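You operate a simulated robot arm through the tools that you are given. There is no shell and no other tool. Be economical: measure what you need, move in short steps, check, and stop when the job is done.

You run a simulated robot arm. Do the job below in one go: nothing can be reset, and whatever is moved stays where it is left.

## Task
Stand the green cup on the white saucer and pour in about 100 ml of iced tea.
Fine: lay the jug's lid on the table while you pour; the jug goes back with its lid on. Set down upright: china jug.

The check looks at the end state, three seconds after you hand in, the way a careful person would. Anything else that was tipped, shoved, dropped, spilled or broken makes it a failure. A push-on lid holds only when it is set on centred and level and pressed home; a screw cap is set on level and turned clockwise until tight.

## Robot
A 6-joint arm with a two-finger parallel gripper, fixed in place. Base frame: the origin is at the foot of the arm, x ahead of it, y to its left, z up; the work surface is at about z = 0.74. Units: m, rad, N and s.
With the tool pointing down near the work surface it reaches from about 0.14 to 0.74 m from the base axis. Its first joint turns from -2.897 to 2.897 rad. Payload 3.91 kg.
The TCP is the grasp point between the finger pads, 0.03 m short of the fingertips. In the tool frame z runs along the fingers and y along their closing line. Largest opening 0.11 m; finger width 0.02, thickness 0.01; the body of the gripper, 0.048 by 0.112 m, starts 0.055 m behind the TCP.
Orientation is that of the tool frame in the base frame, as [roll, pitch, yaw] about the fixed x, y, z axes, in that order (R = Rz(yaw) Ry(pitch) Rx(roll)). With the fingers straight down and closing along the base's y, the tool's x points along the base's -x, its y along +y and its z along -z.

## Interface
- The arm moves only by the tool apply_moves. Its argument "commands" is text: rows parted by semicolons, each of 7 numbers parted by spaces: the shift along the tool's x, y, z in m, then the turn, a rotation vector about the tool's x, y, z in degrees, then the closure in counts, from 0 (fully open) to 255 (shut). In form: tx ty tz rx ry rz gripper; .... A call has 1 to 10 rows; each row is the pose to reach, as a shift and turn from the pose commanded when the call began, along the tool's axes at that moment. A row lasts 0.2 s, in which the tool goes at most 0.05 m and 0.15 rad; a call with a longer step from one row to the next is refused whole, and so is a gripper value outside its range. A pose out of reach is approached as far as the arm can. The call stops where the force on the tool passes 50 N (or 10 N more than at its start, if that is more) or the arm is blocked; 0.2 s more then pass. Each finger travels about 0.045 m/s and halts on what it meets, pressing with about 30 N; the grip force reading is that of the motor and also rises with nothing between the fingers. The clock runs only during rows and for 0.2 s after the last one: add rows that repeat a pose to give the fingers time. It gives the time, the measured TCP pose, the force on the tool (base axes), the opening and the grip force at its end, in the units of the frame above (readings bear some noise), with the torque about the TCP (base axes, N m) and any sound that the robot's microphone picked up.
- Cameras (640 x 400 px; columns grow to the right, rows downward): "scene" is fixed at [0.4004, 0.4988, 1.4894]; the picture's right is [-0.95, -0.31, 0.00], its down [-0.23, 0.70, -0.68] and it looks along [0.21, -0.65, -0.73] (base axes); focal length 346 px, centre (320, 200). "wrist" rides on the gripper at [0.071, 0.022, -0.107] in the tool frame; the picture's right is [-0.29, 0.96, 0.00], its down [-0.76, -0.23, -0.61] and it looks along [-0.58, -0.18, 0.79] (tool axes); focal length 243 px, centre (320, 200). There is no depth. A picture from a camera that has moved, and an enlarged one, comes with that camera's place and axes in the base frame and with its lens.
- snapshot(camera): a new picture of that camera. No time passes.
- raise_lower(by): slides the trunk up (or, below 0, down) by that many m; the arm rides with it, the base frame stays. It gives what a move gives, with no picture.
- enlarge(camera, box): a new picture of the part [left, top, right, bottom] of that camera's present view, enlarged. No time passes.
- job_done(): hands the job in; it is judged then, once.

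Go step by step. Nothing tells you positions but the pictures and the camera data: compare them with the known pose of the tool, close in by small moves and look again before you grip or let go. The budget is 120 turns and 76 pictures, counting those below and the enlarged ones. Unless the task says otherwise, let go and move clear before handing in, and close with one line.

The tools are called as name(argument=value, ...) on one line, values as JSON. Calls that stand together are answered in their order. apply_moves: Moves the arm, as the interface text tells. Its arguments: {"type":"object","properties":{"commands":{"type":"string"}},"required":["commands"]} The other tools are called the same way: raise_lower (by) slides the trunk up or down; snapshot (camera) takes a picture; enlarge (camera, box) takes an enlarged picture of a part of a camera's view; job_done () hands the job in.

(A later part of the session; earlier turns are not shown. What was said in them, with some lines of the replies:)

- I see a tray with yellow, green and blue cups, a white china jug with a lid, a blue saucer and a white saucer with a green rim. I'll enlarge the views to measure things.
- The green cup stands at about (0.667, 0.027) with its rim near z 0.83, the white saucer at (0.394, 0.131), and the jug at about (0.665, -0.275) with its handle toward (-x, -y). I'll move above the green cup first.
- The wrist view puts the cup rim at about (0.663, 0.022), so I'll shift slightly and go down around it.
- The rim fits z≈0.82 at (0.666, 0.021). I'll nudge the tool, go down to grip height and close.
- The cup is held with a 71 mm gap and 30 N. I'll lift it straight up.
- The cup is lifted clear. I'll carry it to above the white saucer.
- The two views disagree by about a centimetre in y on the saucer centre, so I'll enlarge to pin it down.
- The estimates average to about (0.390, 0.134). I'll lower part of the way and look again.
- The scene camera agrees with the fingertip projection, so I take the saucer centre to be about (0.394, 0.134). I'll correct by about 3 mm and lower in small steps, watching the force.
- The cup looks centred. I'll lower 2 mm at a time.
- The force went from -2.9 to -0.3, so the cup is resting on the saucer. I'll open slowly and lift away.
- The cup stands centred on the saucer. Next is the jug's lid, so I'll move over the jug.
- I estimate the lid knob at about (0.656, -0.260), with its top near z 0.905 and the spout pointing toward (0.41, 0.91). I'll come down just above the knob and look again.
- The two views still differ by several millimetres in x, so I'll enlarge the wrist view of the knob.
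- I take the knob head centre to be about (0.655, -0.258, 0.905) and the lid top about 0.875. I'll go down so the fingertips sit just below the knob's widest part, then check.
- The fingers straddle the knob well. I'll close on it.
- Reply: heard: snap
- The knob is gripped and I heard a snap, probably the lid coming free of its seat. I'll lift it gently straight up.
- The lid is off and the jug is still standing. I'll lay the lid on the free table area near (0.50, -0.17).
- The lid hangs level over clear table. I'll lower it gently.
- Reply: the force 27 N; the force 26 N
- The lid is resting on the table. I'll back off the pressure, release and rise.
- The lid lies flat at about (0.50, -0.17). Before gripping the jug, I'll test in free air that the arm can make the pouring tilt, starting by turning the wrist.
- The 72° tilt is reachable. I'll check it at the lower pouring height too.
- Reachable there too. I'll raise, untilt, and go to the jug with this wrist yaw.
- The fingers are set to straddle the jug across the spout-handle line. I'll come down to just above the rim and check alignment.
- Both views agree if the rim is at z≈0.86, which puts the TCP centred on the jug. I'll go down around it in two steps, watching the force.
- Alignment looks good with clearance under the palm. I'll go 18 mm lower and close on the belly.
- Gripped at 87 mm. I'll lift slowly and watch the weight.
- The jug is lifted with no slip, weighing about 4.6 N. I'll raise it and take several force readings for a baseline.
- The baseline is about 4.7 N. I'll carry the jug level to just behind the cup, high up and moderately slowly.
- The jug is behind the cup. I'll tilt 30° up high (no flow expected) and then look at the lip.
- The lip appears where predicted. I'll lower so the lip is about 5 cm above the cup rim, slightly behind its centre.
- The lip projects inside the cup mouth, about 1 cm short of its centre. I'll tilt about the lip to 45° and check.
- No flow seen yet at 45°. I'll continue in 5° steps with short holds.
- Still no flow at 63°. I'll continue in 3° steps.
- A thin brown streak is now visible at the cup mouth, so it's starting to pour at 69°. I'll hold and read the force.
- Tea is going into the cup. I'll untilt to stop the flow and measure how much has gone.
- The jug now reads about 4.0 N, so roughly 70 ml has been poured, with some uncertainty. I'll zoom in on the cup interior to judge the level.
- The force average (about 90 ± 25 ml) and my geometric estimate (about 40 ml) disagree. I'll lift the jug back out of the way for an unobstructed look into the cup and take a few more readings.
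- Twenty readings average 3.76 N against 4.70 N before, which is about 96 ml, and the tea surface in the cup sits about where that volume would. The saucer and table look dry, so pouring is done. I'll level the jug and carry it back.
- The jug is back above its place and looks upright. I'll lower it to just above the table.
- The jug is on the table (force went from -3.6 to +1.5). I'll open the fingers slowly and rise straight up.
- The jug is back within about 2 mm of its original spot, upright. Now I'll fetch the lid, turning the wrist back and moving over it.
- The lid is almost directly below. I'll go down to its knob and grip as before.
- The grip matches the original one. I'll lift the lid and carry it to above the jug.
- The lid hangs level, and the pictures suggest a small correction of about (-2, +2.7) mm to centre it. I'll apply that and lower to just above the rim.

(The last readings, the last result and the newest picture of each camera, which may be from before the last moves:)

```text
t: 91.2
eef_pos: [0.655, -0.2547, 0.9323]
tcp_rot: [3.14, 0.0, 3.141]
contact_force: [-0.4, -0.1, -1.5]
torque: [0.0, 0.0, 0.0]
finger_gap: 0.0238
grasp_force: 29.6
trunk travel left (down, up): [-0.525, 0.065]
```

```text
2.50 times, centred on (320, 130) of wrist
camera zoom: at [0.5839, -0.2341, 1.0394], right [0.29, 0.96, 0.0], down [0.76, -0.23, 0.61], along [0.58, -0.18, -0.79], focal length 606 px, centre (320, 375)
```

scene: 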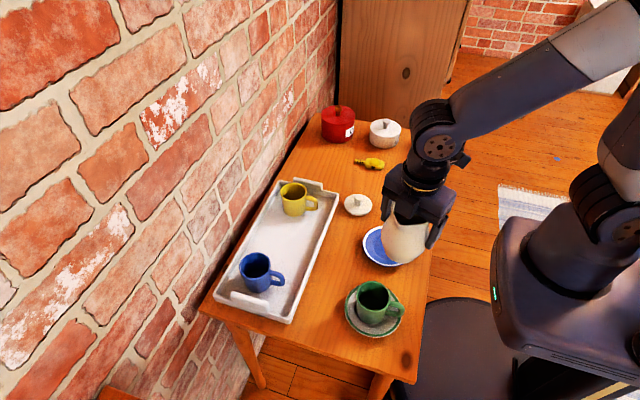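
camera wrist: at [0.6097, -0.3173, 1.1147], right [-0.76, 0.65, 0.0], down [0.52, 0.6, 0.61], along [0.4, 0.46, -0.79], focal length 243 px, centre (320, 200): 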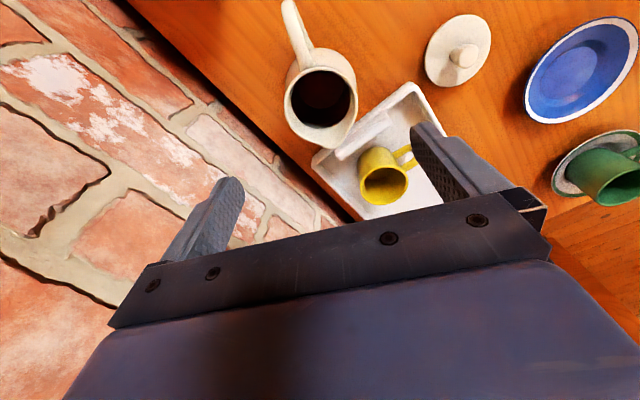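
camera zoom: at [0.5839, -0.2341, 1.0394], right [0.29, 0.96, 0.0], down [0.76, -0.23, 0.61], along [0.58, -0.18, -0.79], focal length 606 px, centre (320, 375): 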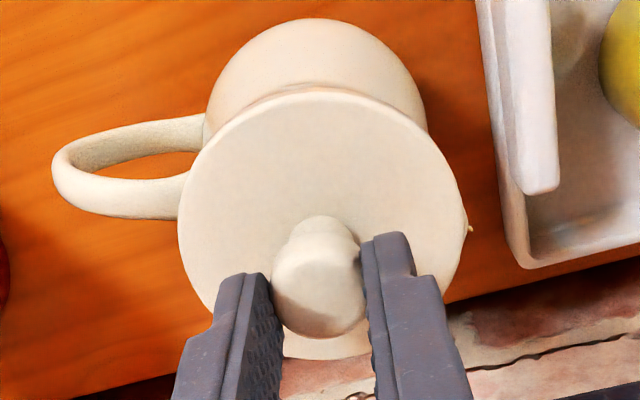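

Compared with the original seated view, the lid should go about 1.7 mm toward -y. I'll correct that and lower onto the rim gently.

apply_moves(commands="0 -0.0017 0.002 0 0 0 230; 0 -0.0017 0.005 0 0 0 230; 0 -0.0017 0.007 0 0 0 230; 0 -0.0017 0.007 0 0 0 230")

apply_moves(commands="0 0 0.001 0 0 0 230; 0 0 0.002 0 0 0 230; 0 0 0.002 0 0 0 230")

enlarge(camera="scene", box=[280, 100, 360, 190])

```text
t: 92.2
eef_pos: [0.6555, -0.2571, 0.9258]
tcp_rot: [3.141, 0.0, 3.141]
contact_force: [-0.3, 0.2, -1.1]
torque: [0.02, 0.05, 0.0]
finger_gap: 0.0238
grasp_force: 29.4
trunk travel left (down, up): [-0.525, 0.065]
```

```text
t: 93.0
eef_pos: [0.6544, -0.2573, 0.9232]
tcp_rot: [3.141, 0.002, -3.141]
contact_force: [0.3, 0.4, -0.3]
torque: [-0.04, 0.0, -0.02]
finger_gap: 0.0238
grasp_force: 30.1
trunk travel left (down, up): [-0.525, 0.065]
```

```text
4.44 times, centred on (320, 145) of scene
camera zoom: at [0.4004, 0.4988, 1.4894], right [-0.95, -0.31, 0.0], down [-0.23, 0.7, -0.68], along [0.21, -0.65, -0.73], focal length 1537 px, centre (320, 444)
```

zoom: 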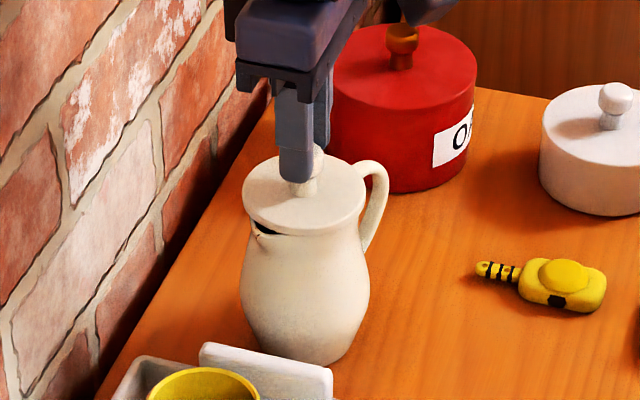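

The lid lines up with its expected seated position. I'll press down in small steps.

apply_moves(commands="0 0 0.001 0 0 0 230; 0 0 0.002 0 0 0 230; 0 0 0.002 0 0 0 230")

apply_moves(commands="0 0 0.001 0 0 0 230; 0 0 0.002 0 0 0 230; 0 0 0.002 0 0 0 230")

```text
t: 93.8
eef_pos: [0.6548, -0.2577, 0.9211]
tcp_rot: [3.141, 0.0, -3.14]
contact_force: [-0.3, -0.6, 2.3]
torque: [0.03, 0.04, -0.01]
finger_gap: 0.0239
grasp_force: 30.3
trunk travel left (down, up): [-0.525, 0.065]
```

```text
t: 94.6
eef_pos: [0.6555, -0.2574, 0.9206]
tcp_rot: [3.142, 0.005, 3.141]
contact_force: [-1.4, -0.6, 12.4]
torque: [-0.03, 0.31, 0.02]
finger_gap: 0.0239
grasp_force: 29.6
trunk travel left (down, up): [-0.525, 0.065]
```

apply_moves(commands="0 0 0.001 0 0 0 230; 0 0 0.002 0 0 0 230; 0 0 0.003 0 0 0 230; 0 0 0.003 0 0 0 230")

```text
t: 95.6
eef_pos: [0.6557, -0.2558, 0.9197]
tcp_rot: [-3.139, 0.005, -3.14]
contact_force: [1.4, 0.0, 27.1]
torque: [-0.01, -0.12, 0.0]
finger_gap: 0.0238
grasp_force: 30.3
trunk travel left (down, up): [-0.525, 0.065]
```

It takes 27 N without a snap, and more force would slip along the knob. I'll release, close the fingers, and press on top of the knob instead.

apply_moves(commands="0 0 -0.004 0 0 0 230; 0 0 -0.004 0 0 0 200; 0 0 -0.004 0 0 0 150; 0 0 -0.004 0 0 0 100; 0 0 -0.004 0 0 0 100; 0 0 -0.03 0 0 0 100; 0 0 -0.07 0 0 0 160; 0 0 -0.07 0 0 0 220; 0 0 -0.07 0 0 0 255; 0 0 -0.07 0 0 0 255")

enlarge(camera="scene", box=[280, 100, 360, 190])

```text
t: 97.8
eef_pos: [0.6556, -0.2567, 0.9852]
tcp_rot: [-3.142, 0.0, 3.142]
contact_force: [-0.2, -1.3, -0.2]
torque: [0.06, -0.02, 0.02]
finger_gap: 0.0
grasp_force: 18.9
trunk travel left (down, up): [-0.525, 0.065]
heard: snap
```

```text
4.44 times, centred on (320, 145) of scene
camera zoom: at [0.4004, 0.4988, 1.4894], right [-0.95, -0.31, 0.0], down [-0.23, 0.7, -0.68], along [0.21, -0.65, -0.73], focal length 1537 px, centre (320, 444)
```

zoom: 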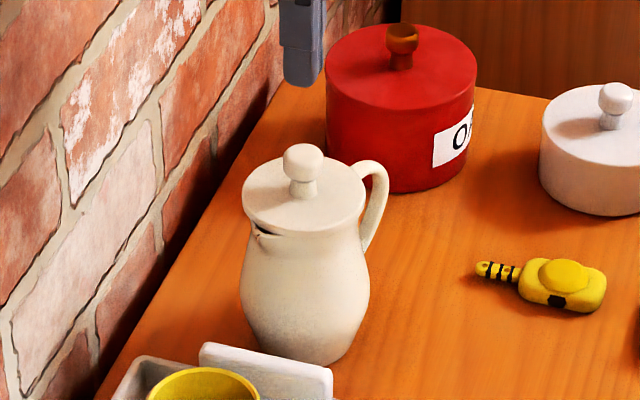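

I heard another snap as I let go, so the lid may have unseated or seated. To be sure, I'll press on the knob top with the closed fingers.

apply_moves(commands="0 0 0.015 0 0 0 255; 0 0 0.03 0 0 0 255; 0 0 0.032 0 0 0 255; 0 0 0.034 0 0 0 255; 0 0 0.034 0 0 0 255")

apply_moves(commands="0 0 0.002 0 0 0 255; 0 0 0.004 0 0 0 255; 0 0 0.004 0 0 0 255")

```text
t: 99.0
eef_pos: [0.6557, -0.2564, 0.9512]
tcp_rot: [3.141, 0.0, 3.141]
contact_force: [-0.1, -0.2, -1.1]
torque: [-0.01, 0.01, -0.04]
finger_gap: 0.0001
grasp_force: 30.5
trunk travel left (down, up): [-0.525, 0.065]
```

```text
t: 99.8
eef_pos: [0.6555, -0.2561, 0.9488]
tcp_rot: [-3.141, -0.001, -3.139]
contact_force: [-0.5, 0.5, -0.9]
torque: [-0.02, 0.04, 0.06]
finger_gap: 0.0002
grasp_force: 29.7
trunk travel left (down, up): [-0.525, 0.065]
```

apply_moves(commands="0 0 0.002 0 0 0 255; 0 0 0.004 0 0 0 255; 0 0 0.004 0 0 0 255")

apply_moves(commands="0 0 0.001 0 0 0 255; 0 0 0.002 0 0 0 255; 0 0 0.002 0 0 0 255")

apply_moves(commands="0 0 0.001 0 0 0 255; 0 0 0.002 0 0 0 255; 0 0 0.002 0 0 0 255")

```text
t: 100.6
eef_pos: [0.657, -0.2572, 0.9432]
tcp_rot: [3.139, -0.001, -3.141]
contact_force: [0.0, 0.3, 0.0]
torque: [0.02, -0.01, 0.05]
finger_gap: 0.0003
grasp_force: 29.9
trunk travel left (down, up): [-0.525, 0.065]
```

```text
t: 101.4
eef_pos: [0.6548, -0.2568, 0.9417]
tcp_rot: [3.141, 0.0, 3.141]
contact_force: [-0.5, 0.1, 0.2]
torque: [0.0, 0.01, 0.01]
finger_gap: 0.0002
grasp_force: 29.6
trunk travel left (down, up): [-0.525, 0.065]
```

```text
t: 102.2
eef_pos: [0.6563, -0.2572, 0.9393]
tcp_rot: [-3.14, -0.002, -3.14]
contact_force: [0.2, -0.9, -0.4]
torque: [-0.01, 0.0, 0.0]
finger_gap: 0.0
grasp_force: 29.9
trunk travel left (down, up): [-0.525, 0.065]
```

apply_moves(commands="0 0 0.001 0 0 0 255; 0 0 0.002 0 0 0 255; 0 0 0.003 0 0 0 255; 0 0 0.003 0 0 0 255")

enlarge(camera="scene", box=[295, 110, 345, 160])

```text
t: 103.2
eef_pos: [0.656, -0.2572, 0.9358]
tcp_rot: [-3.142, 0.0, -3.141]
contact_force: [0.5, 0.8, -0.3]
torque: [-0.02, -0.02, -0.01]
finger_gap: 0.0001
grasp_force: 29.5
trunk travel left (down, up): [-0.525, 0.065]
```

```text
8.00 times, centred on (320, 135) of scene
camera zoom: at [0.4004, 0.4988, 1.4894], right [-0.95, -0.31, 0.0], down [-0.23, 0.7, -0.68], along [0.21, -0.65, -0.73], focal length 2767 px, centre (320, 720)
```

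zoom: 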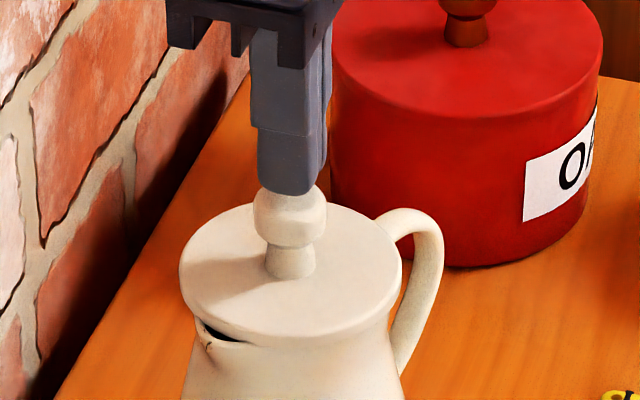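

The closed fingers are right over the knob and almost touching. I'll keep pressing in small steps.

apply_moves(commands="0 0 0.001 0 0 0 255; 0 0 0.002 0 0 0 255; 0 0 0.003 0 0 0 255; 0 0 0.003 0 0 0 255")

apply_moves(commands="0 0 0.001 0 0 0 255; 0 0 0.002 0 0 0 255; 0 0 0.003 0 0 0 255; 0 0 0.003 0 0 0 255")

```text
t: 104.2
eef_pos: [0.6551, -0.2567, 0.9342]
tcp_rot: [-3.14, 0.001, 3.141]
contact_force: [-1.2, -0.2, -1.2]
torque: [0.0, -0.02, -0.01]
finger_gap: 0.0
grasp_force: 29.9
trunk travel left (down, up): [-0.525, 0.065]
```

```text
t: 105.2
eef_pos: [0.6539, -0.2566, 0.9315]
tcp_rot: [3.141, -0.001, -3.141]
contact_force: [-0.9, -0.1, -0.1]
torque: [0.07, 0.02, -0.01]
finger_gap: 0.0001
grasp_force: 29.9
trunk travel left (down, up): [-0.525, 0.065]
```

apply_moves(commands="0 0 0.001 0 0 0 255; 0 0 0.002 0 0 0 255; 0 0 0.003 0 0 0 255; 0 0 0.003 0 0 0 255")

apply_moves(commands="0 0 0.001 0 0 0 255; 0 0 0.002 0 0 0 255; 0 0 0.003 0 0 0 255; 0 0 0.003 0 0 0 255")

```text
t: 106.2
eef_pos: [0.6555, -0.2565, 0.9313]
tcp_rot: [-3.14, 0.007, 3.141]
contact_force: [-1.4, 0.8, 17.1]
torque: [0.05, 0.06, 0.01]
finger_gap: 0.0
grasp_force: 30.4
trunk travel left (down, up): [-0.525, 0.065]
```

```text
t: 107.2
eef_pos: [0.6548, -0.2558, 0.9289]
tcp_rot: [-3.139, 0.008, 3.141]
contact_force: [1.0, 1.5, 37.1]
torque: [0.05, 0.09, -0.02]
finger_gap: 0.0001
grasp_force: 29.9
trunk travel left (down, up): [-0.525, 0.065]
```

apply_moves(commands="0 0 0.001 0 0 0 255; 0 0 0.002 0 0 0 255; 0 0 0.0025 0 0 0 255; 0 0 0.0025 0 0 0 255")

enlarge(camera="scene", box=[295, 110, 345, 160])

```text
t: 108.2
eef_pos: [0.6553, -0.2568, 0.9306]
tcp_rot: [-3.137, 0.011, -3.14]
contact_force: [-2.1, 0.6, 45.0]
torque: [0.03, 0.31, 0.01]
finger_gap: 0.0
grasp_force: 29.9
trunk travel left (down, up): [-0.525, 0.065]
```

```text
8.00 times, centred on (320, 135) of scene
camera zoom: at [0.4004, 0.4988, 1.4894], right [-0.95, -0.31, 0.0], down [-0.23, 0.7, -0.68], along [0.21, -0.65, -0.73], focal length 2767 px, centre (320, 720)
```

zoom: 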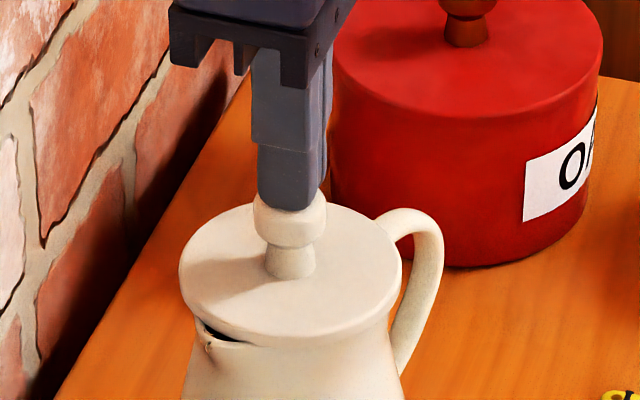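

The lid doesn't move under 45 N and sits level and flush, so it's pressed home. I'll back straight off, listening for any sound.

apply_moves(commands="0 0 -0.005 0 0 0 255; 0 0 -0.012 0 0 0 255; 0 0 -0.04 0 0 0 255; 0 0 -0.08 0 0 0 255; 0 0 -0.12 0 0 0 255; 0 0 -0.12 0 0 0 255")

enlarge(camera="scene", box=[290, 110, 350, 180])

```text
t: 109.6
eef_pos: [0.6551, -0.2571, 1.0431]
tcp_rot: [3.141, 0.0, 3.141]
contact_force: [-1.0, -0.4, -0.3]
torque: [-0.01, 0.03, 0.05]
finger_gap: 0.0
grasp_force: 30.2
trunk travel left (down, up): [-0.525, 0.065]
```

```text
5.71 times, centred on (320, 145) of scene
camera zoom: at [0.4004, 0.4988, 1.4894], right [-0.95, -0.31, 0.0], down [-0.23, 0.7, -0.68], along [0.21, -0.65, -0.73], focal length 1976 px, centre (320, 514)
```

zoom: 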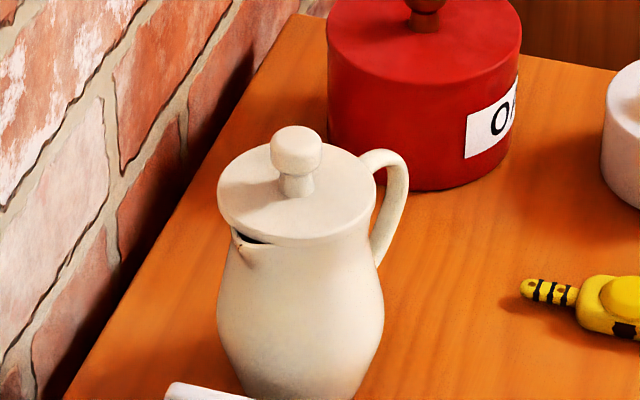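

No sound, and the lid sits as in the original view. I'll move clear and take a final overall look.

apply_moves(commands="0.03 0.02 -0.03 0 0 0 200; 0.06 0.04 -0.05 0 0 0 150; 0.1 0.06 -0.06 0 0 0 100; 0.14 0.08 -0.06 0 0 0 50; 0.16 0.09 -0.06 0 0 0 0; 0.16 0.09 -0.06 0 0 0 0")

snapshot(camera="scene")

enlarge(camera="scene", box=[340, 260, 410, 340])

```text
t: 111.0
eef_pos: [0.4948, -0.167, 1.102]
tcp_rot: [3.141, 0.001, -3.141]
contact_force: [-0.1, -0.5, 0.2]
torque: [0.01, -0.04, 0.0]
finger_gap: 0.1099
grasp_force: 0.1
trunk travel left (down, up): [-0.525, 0.065]
```

```text
3 pictures are left
```

scene: 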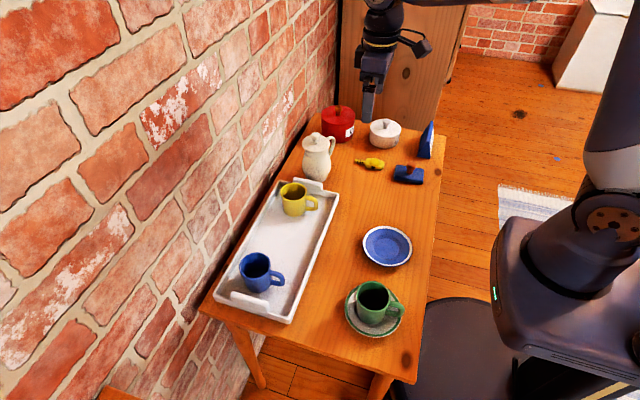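

```text
5.00 times, centred on (375, 300) of scene
camera zoom: at [0.4004, 0.4988, 1.4894], right [-0.95, -0.31, 0.0], down [-0.23, 0.7, -0.68], along [0.21, -0.65, -0.73], focal length 1729 px, centre (45, -300)
```

zoom: 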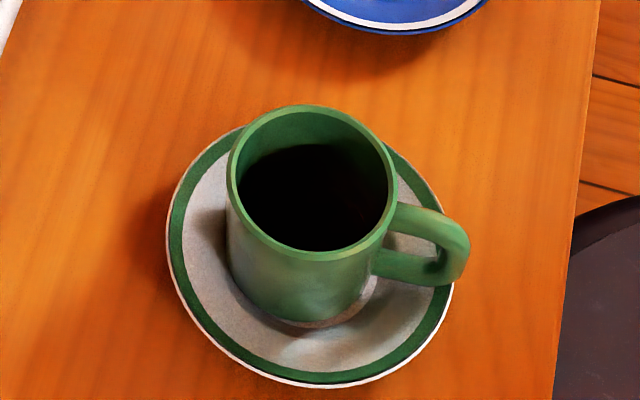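

The cup stands on the saucer with its tea surface where about 100 ml would be. The table and saucer are dry, and the jug is upright in its place with the lid on, so I'm handing in.

job_done()

```text
The job is handed in.
```

The green cup is on the white saucer with roughly 100 ml of iced tea: about 96 ± 20 ml by weight, and the level in the cup agrees. The china jug is upright within about 2 mm of where it started, with its lid pressed back on, and I saw no spills.
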